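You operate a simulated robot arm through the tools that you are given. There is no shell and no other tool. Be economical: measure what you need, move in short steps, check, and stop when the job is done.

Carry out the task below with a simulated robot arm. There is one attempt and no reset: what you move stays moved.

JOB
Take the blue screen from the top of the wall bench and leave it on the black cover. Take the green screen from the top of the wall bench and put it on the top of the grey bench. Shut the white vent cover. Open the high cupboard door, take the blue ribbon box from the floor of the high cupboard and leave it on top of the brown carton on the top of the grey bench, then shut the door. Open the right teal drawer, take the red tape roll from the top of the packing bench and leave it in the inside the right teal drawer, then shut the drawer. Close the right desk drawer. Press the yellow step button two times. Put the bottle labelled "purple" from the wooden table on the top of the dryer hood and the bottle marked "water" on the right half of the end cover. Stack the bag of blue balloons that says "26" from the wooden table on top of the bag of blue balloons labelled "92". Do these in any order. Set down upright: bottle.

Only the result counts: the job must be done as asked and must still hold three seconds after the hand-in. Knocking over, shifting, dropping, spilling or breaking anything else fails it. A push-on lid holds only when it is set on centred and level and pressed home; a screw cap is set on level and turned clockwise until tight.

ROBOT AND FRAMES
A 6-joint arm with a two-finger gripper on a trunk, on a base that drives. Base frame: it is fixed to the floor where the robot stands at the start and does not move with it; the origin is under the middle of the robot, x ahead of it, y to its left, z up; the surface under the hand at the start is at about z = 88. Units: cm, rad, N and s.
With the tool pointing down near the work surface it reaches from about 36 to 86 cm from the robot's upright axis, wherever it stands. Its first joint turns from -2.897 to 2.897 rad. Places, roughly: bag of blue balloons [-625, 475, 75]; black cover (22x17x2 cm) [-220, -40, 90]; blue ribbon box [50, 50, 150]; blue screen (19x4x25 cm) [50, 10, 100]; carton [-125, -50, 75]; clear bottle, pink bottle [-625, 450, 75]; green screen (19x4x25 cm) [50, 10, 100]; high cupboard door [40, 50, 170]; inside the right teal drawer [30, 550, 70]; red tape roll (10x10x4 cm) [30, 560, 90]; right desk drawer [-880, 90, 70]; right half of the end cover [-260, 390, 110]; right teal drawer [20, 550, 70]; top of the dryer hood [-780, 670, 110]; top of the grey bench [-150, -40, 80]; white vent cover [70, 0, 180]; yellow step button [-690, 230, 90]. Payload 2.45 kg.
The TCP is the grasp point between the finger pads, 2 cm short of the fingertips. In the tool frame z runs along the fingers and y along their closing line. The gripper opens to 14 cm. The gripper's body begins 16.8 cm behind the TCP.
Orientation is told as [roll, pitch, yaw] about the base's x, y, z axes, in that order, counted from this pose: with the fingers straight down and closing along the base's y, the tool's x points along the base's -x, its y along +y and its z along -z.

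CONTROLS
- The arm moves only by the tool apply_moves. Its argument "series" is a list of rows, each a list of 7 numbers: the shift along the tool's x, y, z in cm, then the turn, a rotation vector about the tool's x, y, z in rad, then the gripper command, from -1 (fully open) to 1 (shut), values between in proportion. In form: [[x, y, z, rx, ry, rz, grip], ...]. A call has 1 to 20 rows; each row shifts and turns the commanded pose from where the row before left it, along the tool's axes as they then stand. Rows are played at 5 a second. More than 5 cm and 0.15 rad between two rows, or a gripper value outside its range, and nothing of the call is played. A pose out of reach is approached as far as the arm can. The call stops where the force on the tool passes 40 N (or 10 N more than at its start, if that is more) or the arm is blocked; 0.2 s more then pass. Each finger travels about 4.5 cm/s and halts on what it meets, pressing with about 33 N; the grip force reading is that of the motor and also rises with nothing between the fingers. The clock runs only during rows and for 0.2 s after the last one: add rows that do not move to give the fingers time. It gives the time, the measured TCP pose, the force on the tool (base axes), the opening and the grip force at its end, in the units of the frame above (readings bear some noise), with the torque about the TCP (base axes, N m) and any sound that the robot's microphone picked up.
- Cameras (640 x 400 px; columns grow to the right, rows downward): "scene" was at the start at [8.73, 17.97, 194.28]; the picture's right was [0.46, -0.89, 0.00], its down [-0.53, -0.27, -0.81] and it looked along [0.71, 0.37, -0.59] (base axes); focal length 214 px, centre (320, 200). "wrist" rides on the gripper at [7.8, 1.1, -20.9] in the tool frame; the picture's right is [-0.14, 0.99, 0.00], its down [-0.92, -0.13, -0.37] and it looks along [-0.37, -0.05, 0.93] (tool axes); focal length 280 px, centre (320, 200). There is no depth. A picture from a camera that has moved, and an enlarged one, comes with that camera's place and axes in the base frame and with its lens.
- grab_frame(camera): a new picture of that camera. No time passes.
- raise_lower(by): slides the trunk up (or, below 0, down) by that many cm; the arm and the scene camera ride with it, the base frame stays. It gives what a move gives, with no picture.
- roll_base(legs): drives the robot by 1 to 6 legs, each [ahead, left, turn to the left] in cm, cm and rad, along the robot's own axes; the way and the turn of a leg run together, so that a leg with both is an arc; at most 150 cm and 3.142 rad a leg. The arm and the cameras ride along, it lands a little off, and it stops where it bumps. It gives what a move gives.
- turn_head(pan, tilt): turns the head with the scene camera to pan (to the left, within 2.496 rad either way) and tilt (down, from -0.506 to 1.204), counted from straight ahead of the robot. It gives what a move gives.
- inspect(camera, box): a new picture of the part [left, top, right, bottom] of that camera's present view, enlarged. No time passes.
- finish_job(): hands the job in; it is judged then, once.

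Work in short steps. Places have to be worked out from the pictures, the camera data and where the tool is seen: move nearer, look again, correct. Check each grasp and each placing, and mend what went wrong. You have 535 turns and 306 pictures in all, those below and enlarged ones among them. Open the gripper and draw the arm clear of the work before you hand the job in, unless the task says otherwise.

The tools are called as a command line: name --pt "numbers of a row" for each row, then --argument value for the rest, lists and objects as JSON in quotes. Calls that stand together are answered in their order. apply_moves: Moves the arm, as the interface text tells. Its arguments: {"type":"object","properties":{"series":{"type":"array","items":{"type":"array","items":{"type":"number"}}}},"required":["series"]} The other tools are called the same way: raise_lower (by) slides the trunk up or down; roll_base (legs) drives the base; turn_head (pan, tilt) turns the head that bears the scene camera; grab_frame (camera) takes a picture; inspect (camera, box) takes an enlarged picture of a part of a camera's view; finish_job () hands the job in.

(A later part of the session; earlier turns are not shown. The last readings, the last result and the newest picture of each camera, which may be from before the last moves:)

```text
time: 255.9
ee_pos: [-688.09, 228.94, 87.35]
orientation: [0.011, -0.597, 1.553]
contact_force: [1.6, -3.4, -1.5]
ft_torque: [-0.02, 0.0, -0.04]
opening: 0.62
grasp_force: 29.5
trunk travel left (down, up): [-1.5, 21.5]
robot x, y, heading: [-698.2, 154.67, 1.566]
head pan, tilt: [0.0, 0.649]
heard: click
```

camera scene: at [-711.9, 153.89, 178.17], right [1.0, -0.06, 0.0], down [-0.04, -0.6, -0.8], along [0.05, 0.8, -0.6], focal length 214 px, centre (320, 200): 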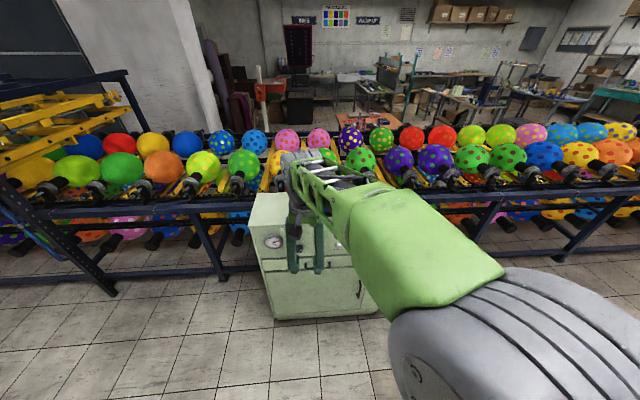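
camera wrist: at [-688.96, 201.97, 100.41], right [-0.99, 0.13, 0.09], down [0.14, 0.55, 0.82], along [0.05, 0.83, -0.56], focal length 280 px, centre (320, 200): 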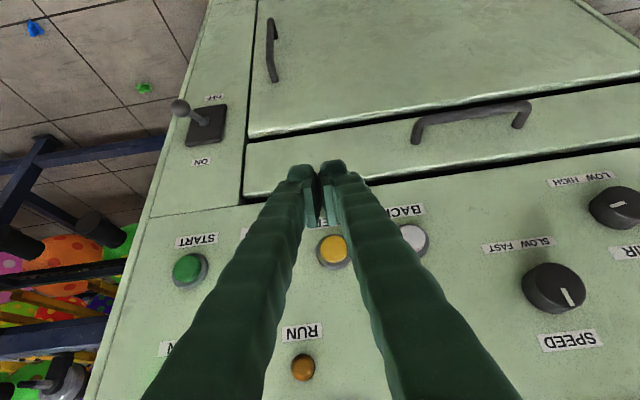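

Second click. Withdraw and move on to the desk: back up, turn to face −x, and look.

apply_moves --pt "2.5 0 -1.7 0 0 0 1" --pt "3.3 0 -2.26 0 0 0 1" --pt "0 0 -5 0 0.15 0 1" --pt "0 0 -5 0 0.15 0 1" --pt "0 0 -5 0 0.15 0 1" --pt "2 0 -4 0 0.15 0 1"

roll_base --legs '[[-60, 0, 0], [0, 0, 1.571]]'

turn_head --pan 0 --tilt 0.5

grab_frame --camera "scene"

```text
time: 257.5
ee_pos: [-697.26, 217.34, 103.57]
orientation: [0.339, -0.141, 1.377]
contact_force: [-0.9, 0.3, 1.3]
ft_torque: [0.0, -0.01, 0.01]
opening: 0.0
grasp_force: 29.3
out of reach, approached as far as the arm can: row 3, 4
trunk travel left (down, up): [-1.5, 21.5]
robot x, y, heading: [-698.11, 155.05, 1.568]
head pan, tilt: [0.0, 0.649]
stopped in row 6: the arm was blocked; the commanded pose is now the measured one
```

```text
time: 264.7
ee_pos: [-761.36, 96.38, 103.5]
orientation: [0.337, -0.143, 2.924]
contact_force: [0.0, -0.5, -0.2]
ft_torque: [-0.01, -0.02, -0.01]
opening: 0.01
grasp_force: 29.7
trunk travel left (down, up): [-1.5, 21.5]
robot x, y, heading: [-699.12, 93.9, 3.116]
head pan, tilt: [0.0, 0.649]
```

```text
time: 265.4
ee_pos: [-761.28, 96.4, 103.52]
orientation: [0.337, -0.144, 2.924]
contact_force: [-0.3, -0.2, 0.2]
ft_torque: [-0.05, -0.01, -0.01]
opening: 0.01
grasp_force: 29.2
trunk travel left (down, up): [-1.5, 21.5]
robot x, y, heading: [-699.04, 94.13, 3.115]
head pan, tilt: [0.0, 0.499]
```

```text
206 pictures are left
camera scene: at [-709.57, 80.32, 179.49], right [0.03, 1.0, 0.0], down [0.48, -0.01, -0.88], along [-0.88, 0.02, -0.48], focal length 214 px, centre (320, 200)
```

scene: 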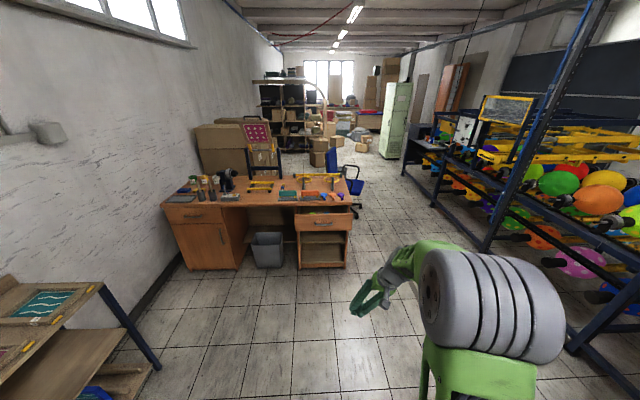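

Right desk drawer is pulled out, front near (−866, 87, 70). Zoom to see it.

inspect --camera "scene" --box '[240, 170, 400, 290]'

```text
3.33 times, centred on (320, 230) of scene
camera zoom: at [-709.57, 80.32, 179.49], right [0.03, 1.0, 0.0], down [0.48, -0.01, -0.88], along [-0.88, 0.02, -0.48], focal length 715 px, centre (320, 100)
```

zoom: 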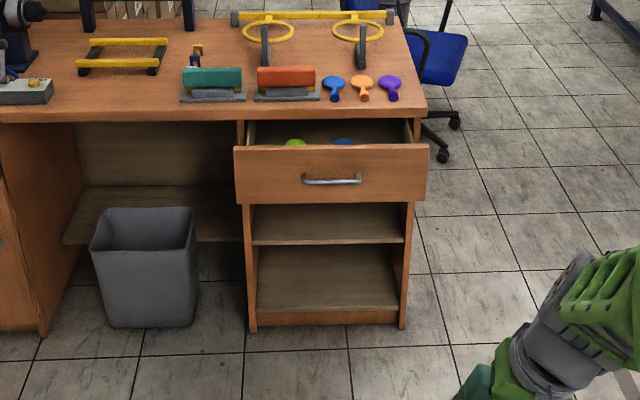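

Straighten the tool orientation (yaw 3.12, tilt 0.4) in small turns.

apply_moves --pt "0 0 0 0.084 -0.064 -0.048 1" --pt "0 0 0 0.084 -0.064 -0.048 1" --pt "0 0 0 0.084 -0.064 -0.048 1" --pt "0 0 0 0.084 -0.064 -0.048 1"

```text
time: 266.4
ee_pos: [-761.36, 96.37, 103.48]
orientation: [-0.047, -0.427, 3.082]
contact_force: [-0.2, -0.4, 0.6]
ft_torque: [0.01, -0.04, 0.0]
opening: 0.0
grasp_force: 29.1
trunk travel left (down, up): [-1.5, 21.5]
robot x, y, heading: [-699.3, 94.28, 3.12]
head pan, tilt: [0.0, 0.499]
```

Roll toward the desk.

roll_base --legs '[[80, 9, 0]]'

grab_frame --camera "wrist"

grab_frame --camera "scene"

```text
time: 270.7
ee_pos: [-840.8, 89.58, 103.45]
orientation: [-0.047, -0.424, 3.082]
contact_force: [-0.1, 0.3, 0.2]
ft_torque: [0.0, -0.03, -0.02]
opening: 0.0
grasp_force: 29.2
trunk travel left (down, up): [-1.5, 21.5]
robot x, y, heading: [-778.37, 86.93, 3.114]
head pan, tilt: [0.0, 0.499]
```

```text
204 pictures are left
camera wrist: at [-825.16, 86.57, 119.13], right [-0.21, -0.98, 0.01], down [-0.68, 0.15, 0.72], along [-0.71, 0.14, -0.69], focal length 280 px, centre (320, 200)
```

wrist: 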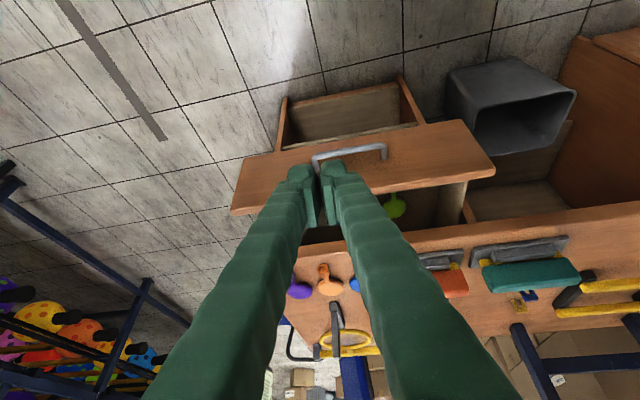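

```text
203 pictures are left
camera scene: at [-789.07, 73.37, 179.49], right [0.03, 1.0, 0.0], down [0.48, -0.01, -0.88], along [-0.88, 0.03, -0.48], focal length 214 px, centre (320, 200)
```

scene: 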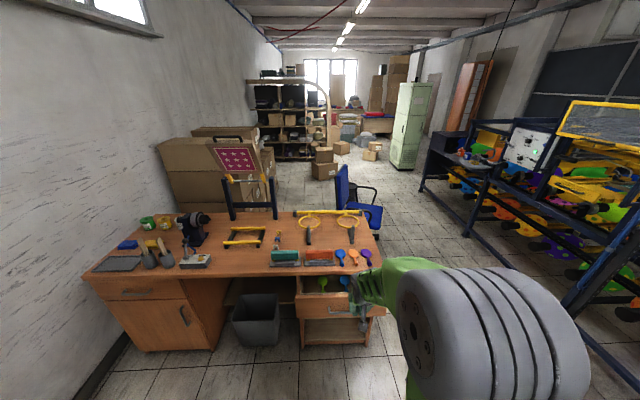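

Drawer front top edge ≈ (−872, z 74). Roll ahead 12 and lower the fingertips in front of it.

roll_base --legs '[[12, 0, 0.02]]'

apply_moves --pt "1.64 0 3.64 0 0 0 1" --pt "1.64 0 3.64 0 0 0 1" --pt "1.64 0 3.64 0 0 0 1" --pt "1.64 0 3.64 0 0 0 1" --pt "1.64 0 3.64 0 0 0 1" --pt "1.64 0 3.64 0 0 0 1" --pt "1.64 0 3.64 0 0 0 1" --pt "1.2 0 2.8 0 0 0 1"

grab_frame --camera "wrist"

```text
time: 271.9
ee_pos: [-852.73, 88.43, 103.4]
orientation: [-0.048, -0.425, 3.101]
contact_force: [0.2, 0.1, 0.3]
ft_torque: [0.0, -0.03, -0.02]
opening: 0.0
grasp_force: 29.2
trunk travel left (down, up): [-1.5, 21.5]
robot x, y, heading: [-790.43, 87.23, 3.132]
head pan, tilt: [0.0, 0.499]
```

```text
time: 273.7
ee_pos: [-853.58, 88.22, 74.01]
orientation: [-0.063, -0.422, 3.1]
contact_force: [1.0, 0.0, 1.1]
ft_torque: [-0.02, 0.04, 0.03]
opening: 0.0
grasp_force: 29.6
out of reach, approached as far as the arm can: row 7, 8
trunk travel left (down, up): [-1.5, 21.5]
robot x, y, heading: [-790.37, 87.28, 3.135]
head pan, tilt: [0.0, 0.499]
```

```text
202 pictures are left
camera wrist: at [-837.98, 85.14, 89.78], right [-0.19, -0.98, 0.0], down [-0.68, 0.13, 0.72], along [-0.71, 0.14, -0.69], focal length 280 px, centre (320, 200)
```

wrist: 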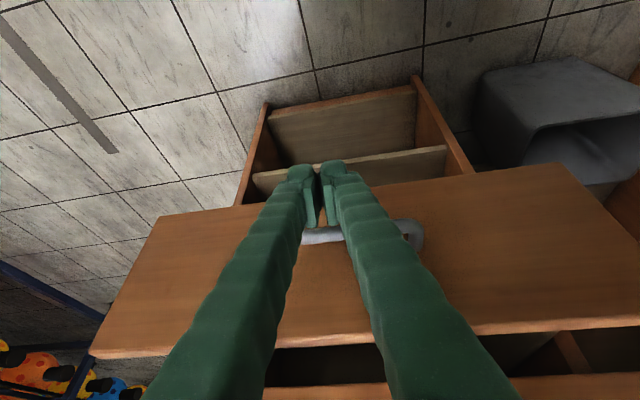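

Front panel spans z 56–79; contact height 73 is fine, above the handle. Advance and push.

apply_moves --pt "-3.64 0 1.64 0 0 0 1" --pt "-3.64 0 1.64 0 0 0 1" --pt "-3.64 0 1.64 0 0 0 1" --pt "-1.82 0 0.82 0 0 0 1" --pt "-1.37 0 0.62 0 0 0 1" --pt "-1.37 0 0.62 0 0 0 1" --pt "-1.37 0 0.62 0 0 0 1" --pt "-1.37 0 0.62 0 0 0 1" --pt "-1.37 0 0.62 0 0 0 1" --pt "-1.37 0 0.62 0 0 0 1" --pt "-1.37 0 0.62 0 0 0 1"

grab_frame --camera "wrist"

```text
time: 275.3
ee_pos: [-870.72, 89.53, 73.3]
orientation: [-0.06, -0.405, 3.119]
contact_force: [-1.0, -0.7, -0.9]
ft_torque: [-0.01, -0.01, -0.03]
opening: 0.0
grasp_force: 29.3
trunk travel left (down, up): [-1.5, 21.5]
robot x, y, heading: [-790.84, 87.38, 3.138]
head pan, tilt: [0.0, 0.499]
stopped in row 8: the force on the tool passed its limit at 67 N (the readings are from after the stop); the commanded pose is now the measured one
```

```text
201 pictures are left
camera wrist: at [-855.34, 86.86, 89.29], right [-0.17, -0.98, 0.0], down [-0.7, 0.12, 0.71], along [-0.7, 0.12, -0.71], focal length 280 px, centre (320, 200)
```

wrist: 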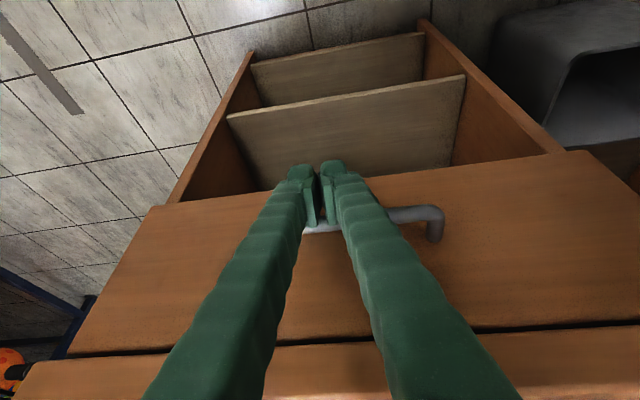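

Nearly shut; push more with small steps.

apply_moves --pt "-0.55 0 0.25 0 0 0 1" --pt "-0.55 0 0.25 0 0 0 1" --pt "-0.55 0 0.25 0 0 0 1" --pt "-0.55 0 0.25 0 0 0 1" --pt "-0.55 0 0.25 0 0 0 1" --pt "-0.55 0 0.25 0 0 0 1" --pt "-0.55 0 0.25 0 0 0 1" --pt "-0.55 0 0.25 0 0 0 1" --pt "-0.55 0 0.25 0 0 0 1" --pt "-0.55 0 0.25 0 0 0 1"

grab_frame --camera "wrist"

inspect --camera "scene" --box '[220, 230, 440, 380]'

```text
time: 276.1
ee_pos: [-871.43, 89.61, 72.89]
orientation: [-0.062, -0.391, 3.118]
contact_force: [2.8, 0.0, -0.7]
ft_torque: [0.02, 0.05, 0.03]
opening: 0.01
grasp_force: 29.2
trunk travel left (down, up): [-1.5, 21.5]
robot x, y, heading: [-790.45, 87.6, 3.134]
head pan, tilt: [0.0, 0.499]
stopped in row 3: the force on the tool passed its limit at 41 N (the readings are from after the stop); the commanded pose is now the measured one
```

```text
200 pictures are left
camera wrist: at [-856.25, 86.83, 89.05], right [-0.17, -0.98, -0.01], down [-0.71, 0.12, 0.7], along [-0.69, 0.13, -0.72], focal length 280 px, centre (320, 200)
```

wrist: 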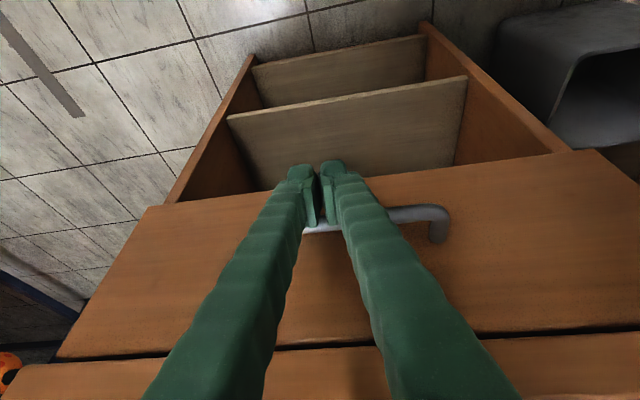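

```text
2.67 times, centred on (330, 305) of scene
camera zoom: at [-800.46, 73.33, 179.51], right [0.01, 1.0, 0.0], down [0.48, 0.0, -0.88], along [-0.88, 0.01, -0.48], focal length 572 px, centre (293, -80)
```

zoom: 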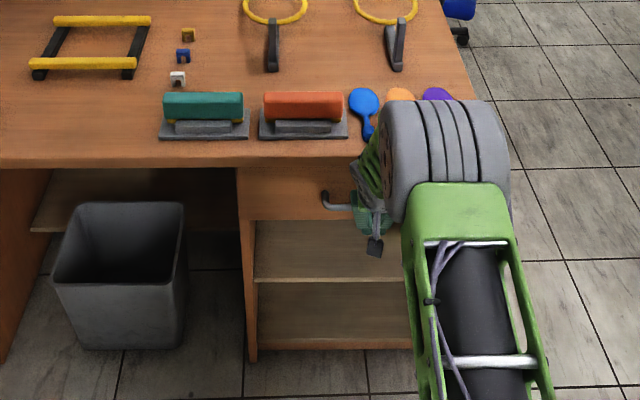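

Withdraw and verify from the scene camera.

apply_moves --pt "3.64 0 -1.64 0 0 0 1" --pt "3.64 0 -1.64 0 0 0 1" --pt "0 0 -4 0 0 0 1" --pt "0 0 -4 0 0 0 1" --pt "0 0 -4 0 0 0 1"

roll_base --legs '[[-40, 0, 0]]'

inspect --camera "scene" --box '[120, 190, 420, 370]'

```text
time: 277.3
ee_pos: [-858.63, 88.47, 84.51]
orientation: [-0.06, -0.388, 3.12]
contact_force: [0.0, -0.5, -0.3]
ft_torque: [0.01, 0.04, 0.0]
opening: 0.0
grasp_force: 29.5
trunk travel left (down, up): [-1.5, 21.5]
robot x, y, heading: [-790.45, 87.28, 3.139]
head pan, tilt: [0.0, 0.499]
```

```text
time: 279.8
ee_pos: [-818.57, 88.14, 84.47]
orientation: [-0.064, -0.387, 3.122]
contact_force: [-0.9, -0.6, -0.3]
ft_torque: [0.01, -0.02, 0.03]
opening: 0.0
grasp_force: 29.6
trunk travel left (down, up): [-1.5, 21.5]
robot x, y, heading: [-750.32, 87.09, 3.134]
head pan, tilt: [0.0, 0.499]
```

```text
2.13 times, centred on (270, 280) of scene
camera zoom: at [-760.35, 73.11, 179.5], right [0.0, 1.0, 0.0], down [0.48, 0.0, -0.88], along [-0.88, 0.0, -0.48], focal length 458 px, centre (427, 29)
```

zoom: 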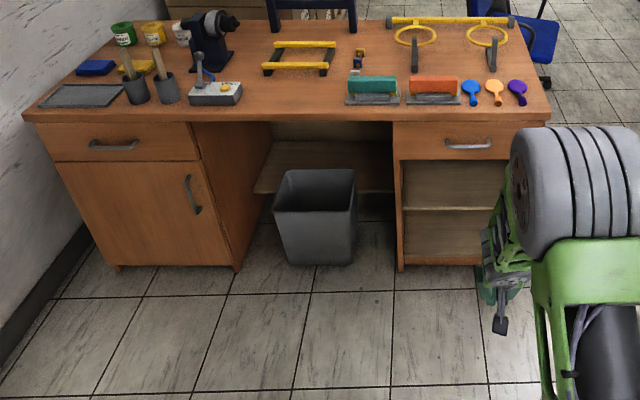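

Desk drawer is flush. Now go around the balloon line's east end to the other side. Tuck the arm and back along +x.

apply_moves --pt "0 0 -5 0 0.1 0 1" --pt "0 0 -5 0 0.1 0 1" --pt "2 0 -4 0 0.1 0 1" --pt "3 0 -4 0 0.08 0 1" --pt "4 0 -3 0 0 0 1" --pt "4 0 -2 0 0 0 1"

raise_lower --by 12

roll_base --legs '[[-150, 14, 0], [-150, 0, 0], [-150, 0, 0], [-90, 0, 0]]'

turn_head --pan -1.2 --tilt 0.4

grab_frame --camera "scene"

```text
time: 281.2
ee_pos: [-801.22, 86.06, 105.95]
orientation: [-0.058, -0.01, 3.097]
contact_force: [-0.3, 0.3, 1.1]
ft_torque: [0.01, 0.08, -0.01]
opening: 0.02
grasp_force: 29.7
trunk travel left (down, up): [-1.5, 21.5]
robot x, y, heading: [-750.16, 87.07, 3.136]
head pan, tilt: [0.0, 0.499]
```

```text
time: 282.7
ee_pos: [-801.33, 86.15, 117.83]
orientation: [-0.06, -0.011, 3.096]
contact_force: [-0.2, 0.1, 0.1]
ft_torque: [0.01, -0.01, 0.02]
opening: 0.02
grasp_force: 29.4
trunk travel left (down, up): [-13.5, 9.5]
robot x, y, heading: [-750.09, 87.24, 3.14]
head pan, tilt: [0.0, 0.499]
```

```text
refused: leg 1 is longer than a leg can be; nothing moved
```

```text
time: 284.1
ee_pos: [-801.28, 86.0, 117.93]
orientation: [-0.057, -0.011, 3.096]
contact_force: [0.6, -0.4, -0.4]
ft_torque: [-0.04, -0.01, -0.01]
opening: 0.03
grasp_force: 29.2
trunk travel left (down, up): [-13.5, 9.5]
robot x, y, heading: [-750.14, 87.38, 3.137]
head pan, tilt: [-1.201, 0.4]
```

```text
197 pictures are left
camera scene: at [-754.62, 81.72, 192.41], right [0.93, 0.36, 0.0], down [0.14, -0.36, -0.92], along [-0.33, 0.86, -0.39], focal length 214 px, centre (320, 200)
```

scene: 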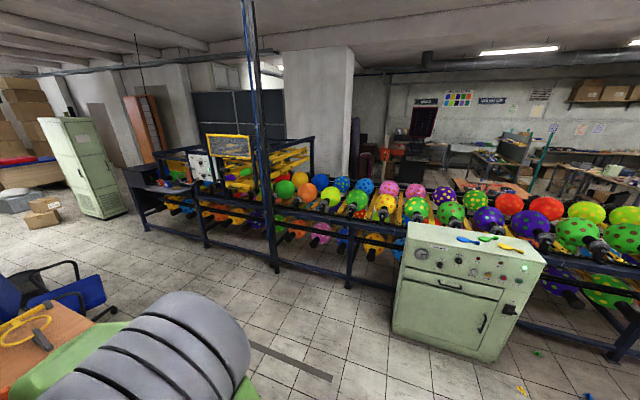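

Fix the first leg length and go.

roll_base --legs '[[-100, 14, 0], [-150, 0, 0], [-150, 0, 0], [-140, 0, 0]]'

turn_head --pan -1.4 --tilt 0.35

grab_frame --camera "scene"

```text
time: 309.9
ee_pos: [-264.12, 71.59, 117.91]
orientation: [-0.057, -0.009, 3.073]
contact_force: [-0.2, 0.2, 0.3]
ft_torque: [-0.01, 0.0, -0.02]
opening: 0.0
grasp_force: 29.2
trunk travel left (down, up): [-13.5, 9.5]
robot x, y, heading: [-213.0, 71.6, 3.116]
head pan, tilt: [-1.201, 0.4]
```

```text
time: 310.6
ee_pos: [-264.21, 71.51, 117.89]
orientation: [-0.057, -0.011, 3.071]
contact_force: [0.1, -1.0, -0.8]
ft_torque: [-0.01, 0.03, -0.02]
opening: 0.0
grasp_force: 29.5
trunk travel left (down, up): [-13.5, 9.5]
robot x, y, heading: [-213.18, 71.39, 3.11]
head pan, tilt: [-1.4, 0.351]
```

```text
196 pictures are left
camera scene: at [-215.83, 66.51, 192.86], right [0.99, 0.14, 0.0], down [0.05, -0.34, -0.94], along [-0.13, 0.93, -0.34], focal length 214 px, centre (320, 200)
```

scene: 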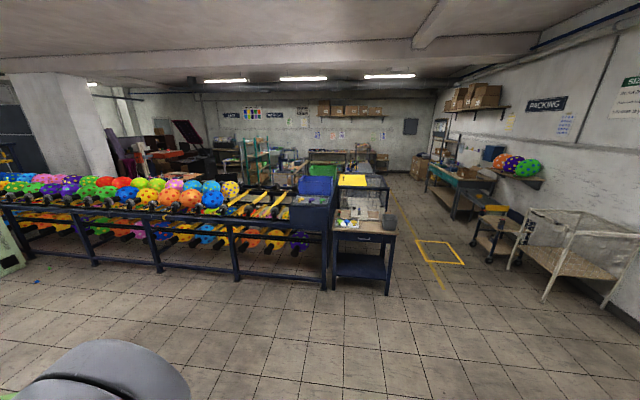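

The packing bench (teal drawers) is close: go there first. Turn to face +x and drive up the aisle at x≈−95.

roll_base --legs '[[0, 0, -3.11], [115, 90, 0], [0, 145, 0], [10, 100, 0]]'

turn_head --pan 0.9 --tilt 0.4

grab_frame --camera "scene"

```text
time: 346.8
ee_pos: [-63.54, 417.04, 117.87]
orientation: [-0.059, -0.01, 0.06]
contact_force: [0.3, 0.4, -0.1]
ft_torque: [-0.02, -0.01, 0.02]
opening: 0.03
grasp_force: 29.9
trunk travel left (down, up): [-13.5, 9.5]
robot x, y, heading: [-114.14, 410.63, 0.102]
head pan, tilt: [-1.4, 0.351]
```

```text
time: 348.9
ee_pos: [-63.47, 417.1, 117.86]
orientation: [-0.059, -0.011, 0.06]
contact_force: [0.5, -0.2, 1.1]
ft_torque: [0.01, 0.02, 0.02]
opening: 0.01
grasp_force: 29.6
trunk travel left (down, up): [-13.5, 9.5]
robot x, y, heading: [-114.57, 411.07, 0.099]
head pan, tilt: [0.901, 0.4]
```

```text
195 pictures are left
camera scene: at [-109.65, 432.5, 192.41], right [0.84, -0.54, 0.0], down [-0.21, -0.33, -0.92], along [0.5, 0.77, -0.39], focal length 214 px, centre (320, 200)
```

scene: 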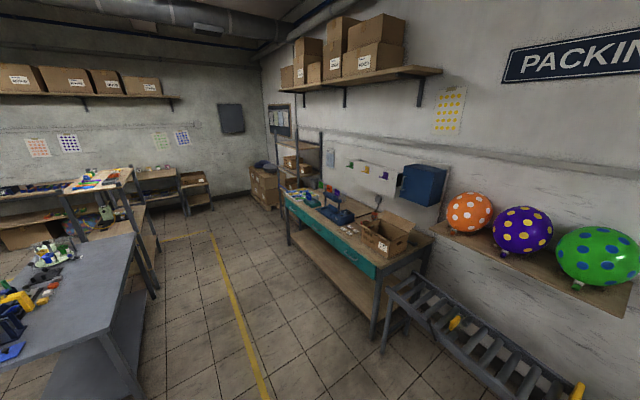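

Bench front is at x≈3, y 512–700. Straighten and drive to (−64, 545).

roll_base --legs '[[0, 0, -0.1], [48, 0, 0], [0, 132, 0]]'

turn_head --pan 0 --tilt 0.7

grab_frame --camera "scene"

grab_frame --camera "wrist"

```text
time: 363.8
ee_pos: [-16.48, 547.07, 117.92]
orientation: [-0.057, -0.011, -0.008]
contact_force: [-0.8, -0.7, 0.2]
ft_torque: [0.0, 0.0, 0.0]
opening: 0.0
grasp_force: 29.7
trunk travel left (down, up): [-13.5, 9.5]
robot x, y, heading: [-67.71, 543.7, 0.032]
head pan, tilt: [0.901, 0.4]
```

```text
time: 365.0
ee_pos: [-16.32, 547.04, 117.93]
orientation: [-0.059, -0.01, -0.008]
contact_force: [0.8, -0.6, 0.7]
ft_torque: [0.01, 0.01, 0.01]
opening: 0.02
grasp_force: 29.5
trunk travel left (down, up): [-13.5, 9.5]
robot x, y, heading: [-67.44, 543.67, 0.033]
head pan, tilt: [0.0, 0.7]
```

```text
194 pictures are left
camera scene: at [-58.52, 558.23, 189.73], right [0.04, -1.0, 0.0], down [-0.64, -0.02, -0.77], along [0.76, 0.03, -0.64], focal length 214 px, centre (320, 200)
```

scene: 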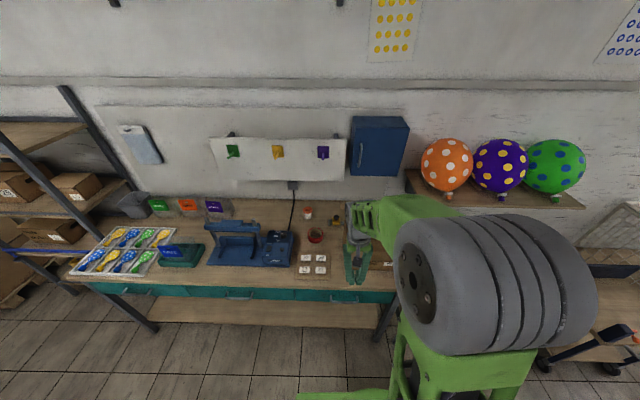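

```text
193 pictures are left
camera wrist: at [-24.45, 549.27, 138.56], right [0.14, 0.99, -0.06], down [0.92, -0.11, 0.39], along [0.37, -0.11, -0.92], focal length 280 px, centre (320, 200)
```

wrist: 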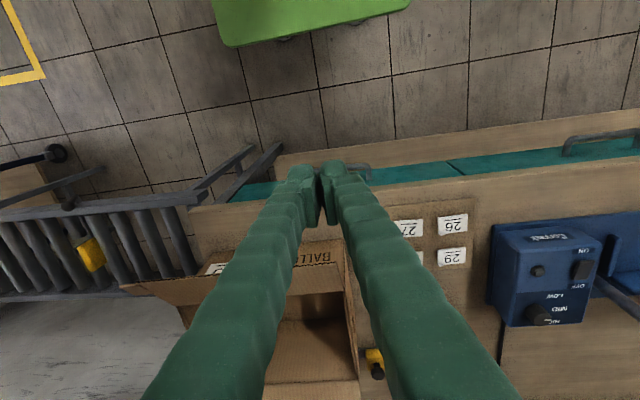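

Red tape is near (28, 564); right drawer handle near (−5, 550, 72). I rotate the gripper 90° (closing along x) and lean it back 0.4 to grip the handle bar from above/front.

apply_moves --pt "0 0 0 0 0 -0.15 0.4" --pt "0 0 0 0 0 -0.15 0.4" --pt "0 0 0 0 0 -0.15 0.4" --pt "0 0 0 0 0 -0.15 0.4" --pt "0 0 0 0 0 -0.15 0.4" --pt "0 0 0 0 0 -0.15 0.4" --pt "0 0 0 0 0 -0.15 0.4" --pt "0 0 0 0 0 -0.15 0.4" --pt "0 0 0 0 0 -0.15 0.4" --pt "0 0 0 0 0 -0.15 0.4" --pt "0 0 0 0 0 -0.08 0.4"

grab_frame --camera "wrist"

```text
time: 367.4
ee_pos: [-16.37, 546.97, 117.89]
orientation: [-0.011, 0.06, 1.575]
contact_force: [0.4, 0.3, -0.2]
ft_torque: [0.02, 0.01, -0.02]
opening: 4.2
grasp_force: 0.1
trunk travel left (down, up): [-13.5, 9.5]
robot x, y, heading: [-67.34, 543.87, 0.038]
head pan, tilt: [0.0, 0.7]
```

```text
192 pictures are left
camera wrist: at [-17.7, 540.29, 139.11], right [-0.99, 0.13, -0.02], down [0.12, 0.94, 0.32], along [0.06, 0.31, -0.95], focal length 280 px, centre (320, 200)
```

wrist: 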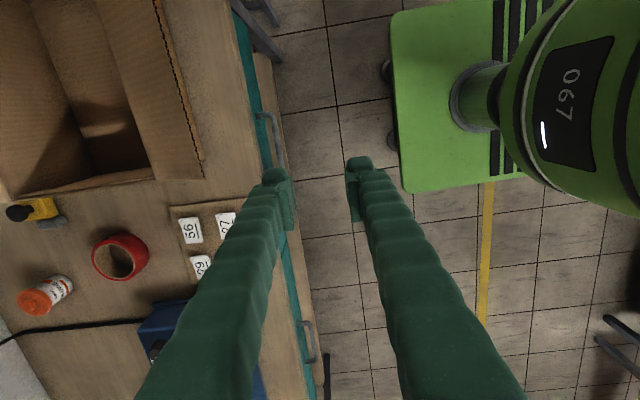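

Good view: handle bar near (−6.3, 546.4). Lean back 0.4 rad and descend 20 cm for a closer look.

apply_moves --pt "0 0 0 0.15 0 0 0.4" --pt "0 0 0 0.15 0 0 0.4" --pt "0 0 0 0.1 0 0 0.4" --pt "0 1.95 4.6 0 0 0 0.4" --pt "0 1.95 4.6 0 0 0 0.4" --pt "0 1.95 4.6 0 0 0 0.4" --pt "0 1.95 4.6 0 0 0 0.4"

grab_frame --camera "wrist"

```text
time: 369.2
ee_pos: [-17.59, 542.21, 97.63]
orientation: [-0.396, 0.086, 1.312]
contact_force: [0.6, -0.6, -0.2]
ft_torque: [0.04, 0.0, 0.01]
opening: 4.19
grasp_force: 0.0
trunk travel left (down, up): [-13.5, 9.5]
robot x, y, heading: [-67.31, 543.78, 0.034]
head pan, tilt: [0.0, 0.7]
stopped in row 7: the arm was blocked; the commanded pose is now the measured one
```

```text
191 pictures are left
camera wrist: at [-27.93, 538.61, 117.07], right [-0.86, 0.33, -0.39], down [0.22, 0.93, 0.31], along [0.47, 0.18, -0.87], focal length 280 px, centre (320, 200)
```

wrist: 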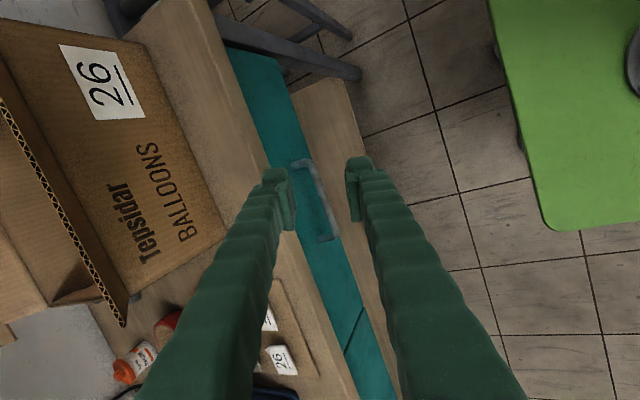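

Arm hit a joint limit at this close range. Handle refined to (−7.8, 545.9, 80.3). Roll back 16 cm and re-square the yaw.

roll_base --legs '[[-16, 0, -0.034]]'

apply_moves --pt "0 -3.5 1.5 0 0 -0.1 0.4" --pt "0 -3.5 1.5 0 0 -0.1 0.4" --pt "0 -3.5 1.5 0 0 -0.1 0.4"

grab_frame --camera "wrist"

```text
time: 370.6
ee_pos: [-33.12, 540.4, 97.71]
orientation: [-0.399, 0.088, 1.281]
contact_force: [0.3, 0.3, -0.4]
ft_torque: [-0.02, -0.02, 0.02]
opening: 4.21
grasp_force: 0.1
trunk travel left (down, up): [-13.5, 9.5]
robot x, y, heading: [-83.01, 543.45, 0.002]
head pan, tilt: [0.0, 0.7]
```

```text
time: 371.4
ee_pos: [-21.65, 538.17, 97.56]
orientation: [-0.356, 0.199, 1.56]
contact_force: [0.0, -0.7, 0.1]
ft_torque: [-0.04, 0.02, -0.06]
opening: 4.21
grasp_force: 0.1
trunk travel left (down, up): [-13.5, 9.5]
robot x, y, heading: [-82.93, 543.73, 0.001]
head pan, tilt: [0.0, 0.7]
```

```text
190 pictures are left
camera wrist: at [-29.92, 534.39, 117.91], right [-0.93, 0.08, -0.37], down [0.0, 0.98, 0.2], along [0.37, 0.19, -0.91], focal length 280 px, centre (320, 200)
```

wrist: 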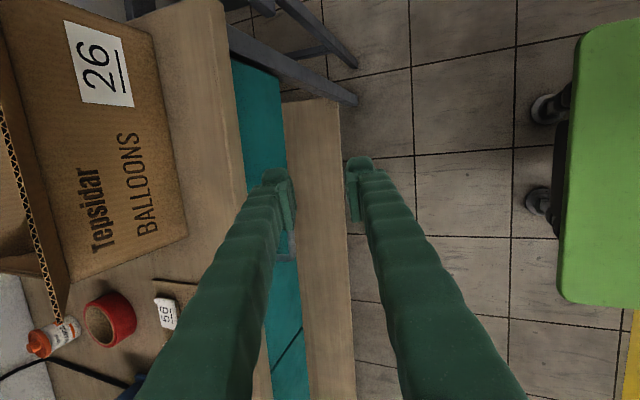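

Remove the sideways tilt and move to just above the handle bar.

apply_moves --pt "0 0 0 0 -0.1 0 0.4" --pt "0 0 0 0 -0.1 0 0.4" --pt "-1.93 -1.93 3.39 0 0 0 0.4" --pt "-1.93 -1.93 3.39 0 0 0 0.4" --pt "-1.93 -1.93 3.39 0 0 0 0.4" --pt "-1.93 -1.93 3.39 0 0 0 0.4"

grab_frame --camera "wrist"

```text
time: 372.8
ee_pos: [-10.15, 546.17, 87.32]
orientation: [-0.351, 0.016, 1.636]
contact_force: [0.2, -0.1, 0.8]
ft_torque: [-0.02, -0.03, 0.04]
opening: 4.21
grasp_force: 0.0
out of reach, approached as far as the arm can: row 2, 3
trunk travel left (down, up): [-13.5, 9.5]
robot x, y, heading: [-82.7, 543.89, 0.003]
head pan, tilt: [0.0, 0.7]
```

```text
189 pictures are left
camera wrist: at [-17.74, 538.08, 106.54], right [-0.94, 0.07, -0.34], down [-0.07, 0.92, 0.38], along [0.34, 0.38, -0.86], focal length 280 px, centre (320, 200)
```

wrist: 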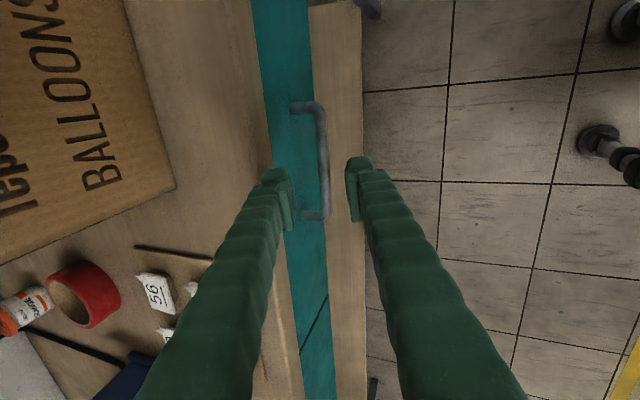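

The bar lies on the tool axis. Advance 7.5 cm along it and close.

apply_moves --pt "0.3 0 3 0 0 0.06 0.4" --pt "0.3 0 2.5 0 0 0 0.4" --pt "0.2 0 2 0 0 0 0.4"

grab_frame --camera "wrist"

```text
time: 373.6
ee_pos: [-7.77, 545.53, 80.09]
orientation: [-0.352, -0.009, 1.572]
contact_force: [0.7, 1.0, 0.2]
ft_torque: [0.0, -0.01, 0.0]
opening: 4.19
grasp_force: 0.1
trunk travel left (down, up): [-13.5, 9.5]
robot x, y, heading: [-82.77, 543.84, 0.007]
head pan, tilt: [0.0, 0.7]
```

```text
188 pictures are left
camera wrist: at [-15.88, 537.46, 99.24], right [-0.93, 0.14, -0.34], down [-0.01, 0.92, 0.4], along [0.37, 0.37, -0.85], focal length 280 px, centre (320, 200)
```

wrist: 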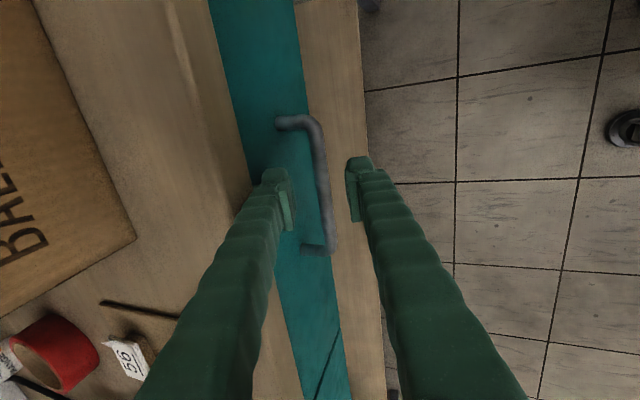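

Bar is about z 78; advance 1.3 more and close.

apply_moves --pt "0 0 1.3 0 0 0 0.4" --pt "0 0 0 0 0 0 1" --pt "0 0 0 0 0 0 1" --pt "0 0 0 0 0 0 1" --pt "0 0 0 0 0 0 1"

grab_frame --camera "wrist"

```text
time: 374.8
ee_pos: [-7.44, 545.55, 78.82]
orientation: [-0.349, -0.009, 1.574]
contact_force: [-1.0, -0.2, 0.6]
ft_torque: [-0.01, 0.03, 0.0]
opening: 0.0
grasp_force: 29.5
trunk travel left (down, up): [-13.5, 9.5]
robot x, y, heading: [-82.8, 543.68, 0.004]
head pan, tilt: [0.0, 0.7]
```

```text
187 pictures are left
camera wrist: at [-15.51, 537.44, 98.04], right [-0.93, 0.14, -0.34], down [-0.01, 0.92, 0.4], along [0.37, 0.37, -0.85], focal length 280 px, centre (320, 200)
```

wrist: 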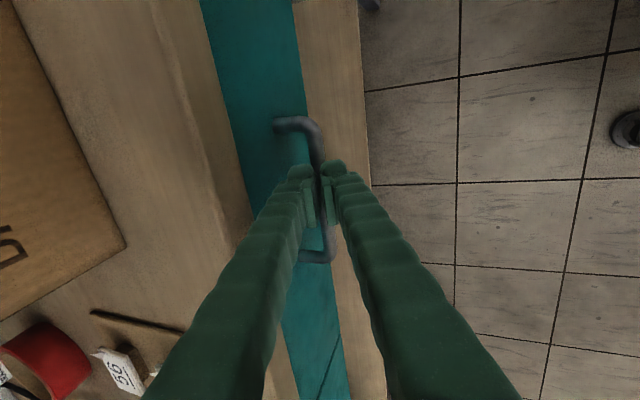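

Closed on nothing: the bar is still below the tips. Open, advance 2.7, close again.

apply_moves --pt "0 0 0 0 0 0 0.4" --pt "0 0 0 0 0 0 0.4" --pt "0 0 0 0 0 0 0.4" --pt "0 0 1.4 0 0 0 0.4" --pt "0 0 1.3 0 0 0 0.4" --pt "0 0 0 0 0 0 1" --pt "0 0 0 0 0 0 1" --pt "0 0 0 0 0 0 1" --pt "0 0 0 0 0 0 1"

grab_frame --camera "wrist"

```text
time: 376.8
ee_pos: [-6.66, 545.66, 76.55]
orientation: [-0.35, -0.009, 1.575]
contact_force: [0.0, 0.5, -0.6]
ft_torque: [0.01, -0.01, -0.04]
opening: 1.05
grasp_force: 37.5
trunk travel left (down, up): [-13.5, 9.5]
robot x, y, heading: [-83.18, 543.28, -0.001]
head pan, tilt: [0.0, 0.7]
```

```text
186 pictures are left
camera wrist: at [-14.69, 537.58, 95.63], right [-0.93, 0.14, -0.34], down [-0.01, 0.92, 0.4], along [0.36, 0.37, -0.85], focal length 280 px, centre (320, 200)
```

wrist: 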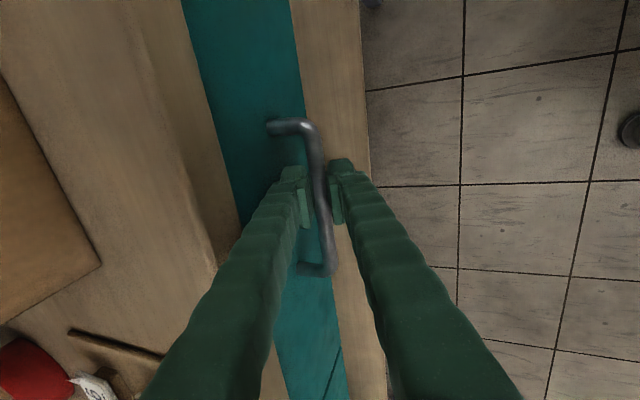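

Gripped the bar. Pull 4 cm with the arm first.

apply_moves --pt "0 0.94 -0.34 0 0 0 1" --pt "0 0.94 -0.34 0 0 0 1" --pt "0 0.94 -0.34 0 0 0 1" --pt "0 0.94 -0.34 0 0 0 1"

grab_frame --camera "wrist"

```text
time: 377.8
ee_pos: [-10.76, 545.69, 76.52]
orientation: [-0.35, -0.009, 1.573]
contact_force: [-0.6, 0.6, 2.2]
ft_torque: [-0.06, 0.03, -0.03]
opening: 1.04
grasp_force: 37.9
trunk travel left (down, up): [-13.5, 9.5]
robot x, y, heading: [-82.6, 543.97, 0.001]
head pan, tilt: [0.0, 0.7]
```

```text
185 pictures are left
camera wrist: at [-18.77, 537.57, 95.65], right [-0.93, 0.14, -0.34], down [-0.01, 0.92, 0.4], along [0.36, 0.37, -0.85], focal length 280 px, centre (320, 200)
```

wrist: 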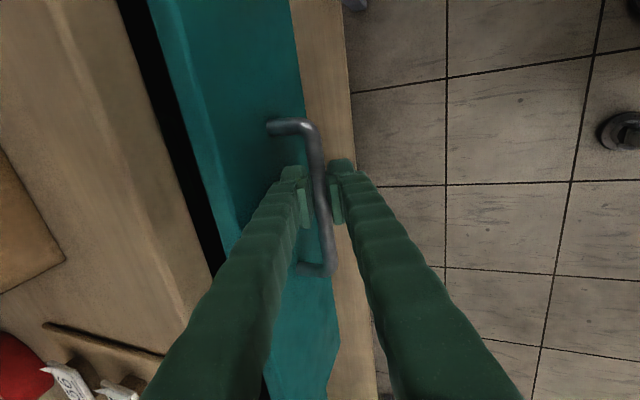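

Drawer is sliding open. Continue with the base 17 cm.

roll_base --legs '[[-17, 0, 0]]'

grab_frame --camera "wrist"

```text
time: 379.3
ee_pos: [-27.55, 545.55, 76.72]
orientation: [-0.351, -0.009, 1.571]
contact_force: [-1.7, 13.1, 9.4]
ft_torque: [0.1, -0.07, 0.12]
opening: 0.92
grasp_force: 36.0
trunk travel left (down, up): [-13.5, 9.5]
robot x, y, heading: [-99.95, 543.73, 0.003]
head pan, tilt: [0.0, 0.7]
```

```text
184 pictures are left
camera wrist: at [-35.61, 537.53, 95.76], right [-0.93, 0.14, -0.34], down [-0.01, 0.92, 0.4], along [0.37, 0.37, -0.85], focal length 280 px, centre (320, 200)
```

wrist: 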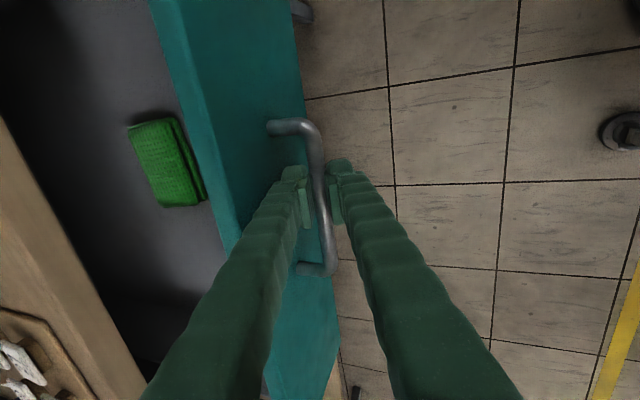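

Drawer open ~21 cm. Release, rise, and rotate the gripper back for the tape.

apply_moves --pt "0 0 0 0 0 0 0.5" --pt "0 0 0 0 0 0 0.4" --pt "0 0 0 0 0 0 0.4" --pt "0 0 -4 0 0 0 0.4" --pt "0 0 -5 0 0 0 0.4" --pt "0 0 -5 0 0 0 0.4" --pt "0 0 -5 0 0 0 0.4" --pt "0 0 -5 0 0 0 0.4" --pt "0 0 -5 -0.1 0 0 0.4" --pt "0 0 0 -0.15 0 0 0.4" --pt "0 0 0 -0.1 0 0 0.4"

apply_moves --pt "0 0 0 0 0 0.15 -1" --pt "0 0 0 0 0 0.15 -1" --pt "0 0 0 0 0 0.15 -1" --pt "0 0 0 0 0 0.15 -1" --pt "0 0 0 0 0 0.15 -1" --pt "0 0 0 0 0 0.15 -1" --pt "0 0 0 0 0 0.15 -1" --pt "0 0 0 0 0 0.15 -1" --pt "0 0 0 0 0 0.15 -1" --pt "0 0 0 0 0 0.15 -1" --pt "0 0 0 0 0 0.07 -1"

grab_frame --camera "wrist"

```text
time: 381.7
ee_pos: [-37.47, 545.18, 103.91]
orientation: [0.002, -0.01, 1.572]
contact_force: [-0.3, -0.2, 0.6]
ft_torque: [-0.01, 0.03, -0.03]
opening: 4.22
grasp_force: 0.1
trunk travel left (down, up): [-13.5, 9.5]
robot x, y, heading: [-100.03, 543.67, 0.006]
head pan, tilt: [0.0, 0.7]
```

```text
time: 384.1
ee_pos: [-37.36, 545.27, 103.78]
orientation: [0.008, 0.001, 0.002]
contact_force: [0.2, -0.3, 0.0]
ft_torque: [0.0, 0.01, 0.01]
opening: 14.0
grasp_force: 0.0
trunk travel left (down, up): [-13.5, 9.5]
robot x, y, heading: [-99.53, 543.75, 0.004]
head pan, tilt: [0.0, 0.7]
```

```text
183 pictures are left
camera wrist: at [-45.11, 546.07, 124.66], right [0.14, 0.99, 0.01], down [0.92, -0.13, 0.37], along [0.37, -0.04, -0.93], focal length 280 px, centre (320, 200)
```

wrist: 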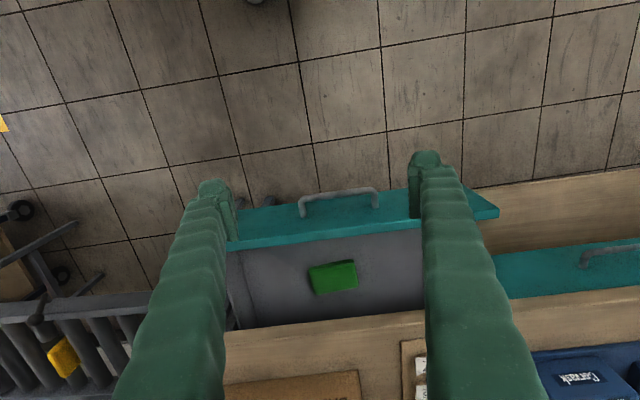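

Raise 12 and roll forward 45/left 19 so the hand comes near the tape.

apply_moves --pt "0 0 -4 0 0 0 -1" --pt "0 0 -4 0 0 0 -1" --pt "0 0 -4 0 0 0 -1"

roll_base --legs '[[0, 19, 0], [44, 0, 0]]'

grab_frame --camera "wrist"

```text
time: 384.9
ee_pos: [-37.46, 545.05, 115.74]
orientation: [0.01, -0.001, 0.004]
contact_force: [-1.2, -0.9, -0.2]
ft_torque: [-0.02, -0.05, -0.01]
opening: 14.0
grasp_force: 0.1
trunk travel left (down, up): [-13.5, 9.5]
robot x, y, heading: [-100.17, 543.97, -0.001]
head pan, tilt: [0.0, 0.7]
```

```text
time: 389.4
ee_pos: [6.67, 564.11, 115.73]
orientation: [0.007, 0.002, 0.004]
contact_force: [0.7, -0.1, -0.1]
ft_torque: [0.0, 0.04, 0.02]
opening: 14.01
grasp_force: 0.0
trunk travel left (down, up): [-13.5, 9.5]
robot x, y, heading: [-56.36, 562.43, -0.002]
head pan, tilt: [0.0, 0.7]
```

```text
182 pictures are left
camera wrist: at [-1.1, 564.97, 136.6], right [0.13, 0.99, 0.01], down [0.92, -0.13, 0.37], along [0.37, -0.04, -0.93], focal length 280 px, centre (320, 200)
```

wrist: 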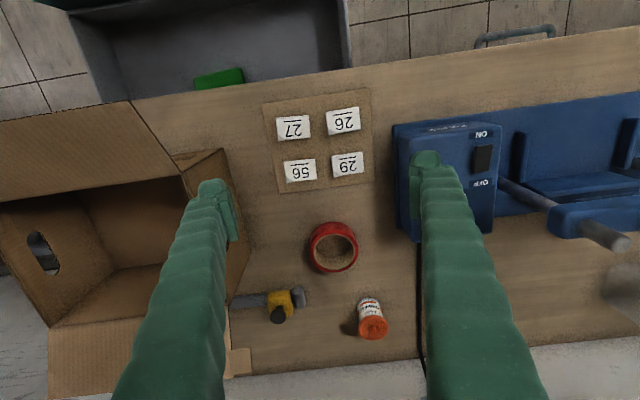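

Tape centre ≈ (26.2, 564.1). Move forward 19.5 and descend to z≈96.

apply_moves --pt "-4.9 0 0 0 0 0 -0.9" --pt "-4.9 0 0 0 0 0 -0.9" --pt "-4.9 0 0 0 0 0 -0.9" --pt "-4.8 0 0 0 0 0 -0.9" --pt "0 0 5 0 0 0 -0.9" --pt "0 0 5 0 0 0 -0.9" --pt "0 0 5 0 0 0 -0.9" --pt "0 0 4 0 0 0 -0.9"

grab_frame --camera "wrist"

```text
time: 391.2
ee_pos: [26.3, 564.81, 96.88]
orientation: [0.008, -0.002, 0.003]
contact_force: [-0.3, -0.2, 0.2]
ft_torque: [0.01, 0.05, -0.02]
opening: 13.3
grasp_force: 0.2
trunk travel left (down, up): [-13.5, 9.5]
robot x, y, heading: [-55.81, 562.7, 0.003]
head pan, tilt: [0.0, 0.7]
```

```text
181 pictures are left
camera wrist: at [18.45, 565.5, 117.69], right [0.13, 0.99, 0.01], down [0.92, -0.13, 0.37], along [0.37, -0.04, -0.93], focal length 280 px, centre (320, 200)
```

wrist: 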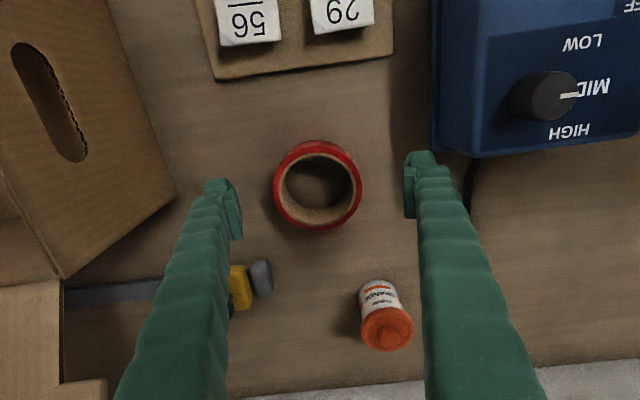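

Tape ring centre (27.2, 564.4). Narrow the opening to 11.6, shift slightly and lower to z≈90.8.

apply_moves --pt "-1.0 -0.4 0 0 0 0 -0.65" --pt "0 0 0 0 0 0 -0.65" --pt "0 0 3 0 0 0 -0.65" --pt "0 0 2 0 0 0 -0.65" --pt "0 0 1 0 0 0 -0.65"

grab_frame --camera "wrist"

```text
time: 392.4
ee_pos: [26.98, 564.22, 90.8]
orientation: [0.01, 0.001, 0.002]
contact_force: [0.3, -0.6, 0.3]
ft_torque: [0.04, 0.01, 0.01]
opening: 11.55
grasp_force: 0.1
trunk travel left (down, up): [-13.5, 9.5]
robot x, y, heading: [-55.84, 562.6, 0.007]
head pan, tilt: [0.0, 0.7]
```

```text
180 pictures are left
camera wrist: at [19.2, 565.04, 111.65], right [0.13, 0.99, 0.01], down [0.92, -0.13, 0.37], along [0.37, -0.04, -0.93], focal length 280 px, centre (320, 200)
```

wrist: 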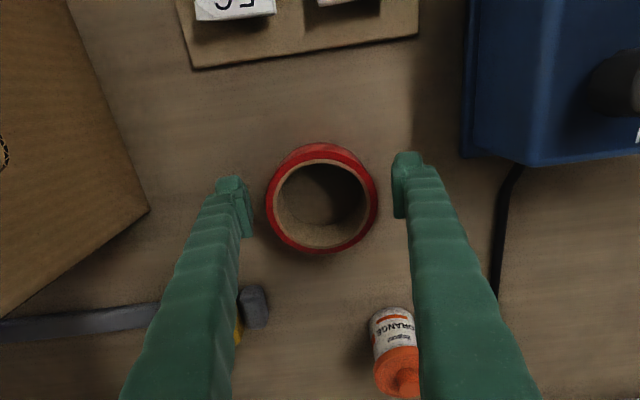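

Size says the tape's top is at z≈87.5 (bench ≈83.5), centre (28.6, 564.1). Move 1.6 forward and lower to z≈86.

apply_moves --pt "-1.6 0 0 0 0 0 -0.65" --pt "0 0 2.4 0 0 0 -0.65" --pt "0 0 1.6 0 0 0 -0.65" --pt "0 0 0.8 0 0 0 -0.65"

grab_frame --camera "wrist"

```text
time: 393.4
ee_pos: [28.91, 564.13, 87.45]
orientation: [0.01, -0.008, 0.002]
contact_force: [-16.8, 1.2, 22.8]
ft_torque: [-1.57, 0.34, -1.38]
opening: 11.87
grasp_force: 2.5
trunk travel left (down, up): [-13.5, 9.5]
robot x, y, heading: [-56.11, 562.91, 0.002]
head pan, tilt: [0.0, 0.7]
stopped in row 4: the force on the tool passed its limit at 51 N (the readings are from after the stop); the commanded pose is now the measured one
```

```text
179 pictures are left
camera wrist: at [20.8, 564.94, 108.21], right [0.14, 0.99, 0.01], down [0.92, -0.13, 0.38], along [0.37, -0.04, -0.93], focal length 280 px, centre (320, 200)
```

wrist: 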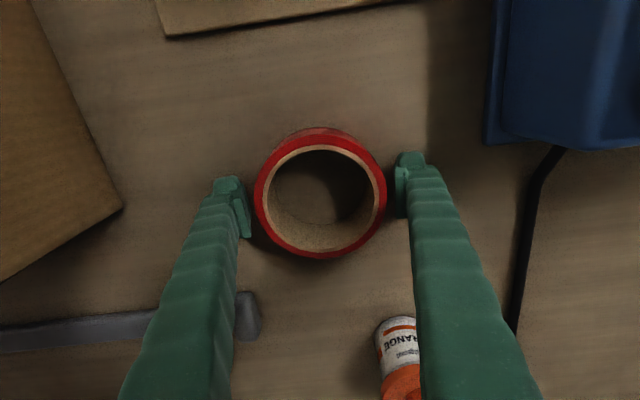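

Fingertips touched the bench. Raise 0.6 and close on the tape.

apply_moves --pt "0 0 -0.7 0 0 0 -0.65" --pt "0 0 0 0 0 0 -0.3" --pt "0 0 0 0 0 0 0" --pt "0 0 0 0 0 0 0" --pt "0 0 0 0 0 0 0"

grab_frame --camera "wrist"

```text
time: 394.6
ee_pos: [29.1, 564.1, 87.73]
orientation: [0.007, -0.009, 0.004]
contact_force: [0.4, -0.5, 1.6]
ft_torque: [-0.06, 0.01, -0.01]
opening: 10.0
grasp_force: 33.2
trunk travel left (down, up): [-13.5, 9.5]
robot x, y, heading: [-56.03, 562.71, 0.003]
head pan, tilt: [0.0, 0.7]
```

```text
178 pictures are left
camera wrist: at [21.14, 564.83, 108.47], right [0.13, 0.99, 0.01], down [0.92, -0.13, 0.38], along [0.37, -0.04, -0.93], focal length 280 px, centre (320, 200)
```

wrist: 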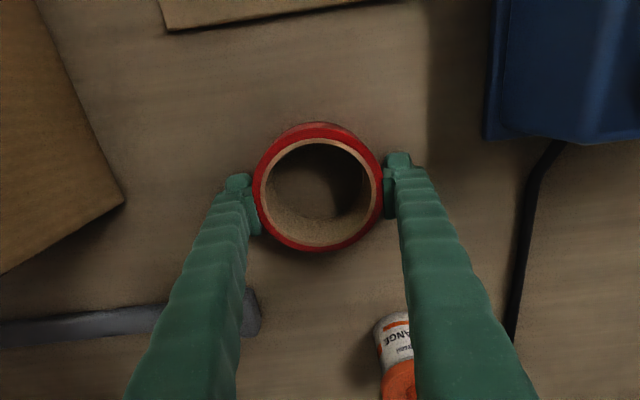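

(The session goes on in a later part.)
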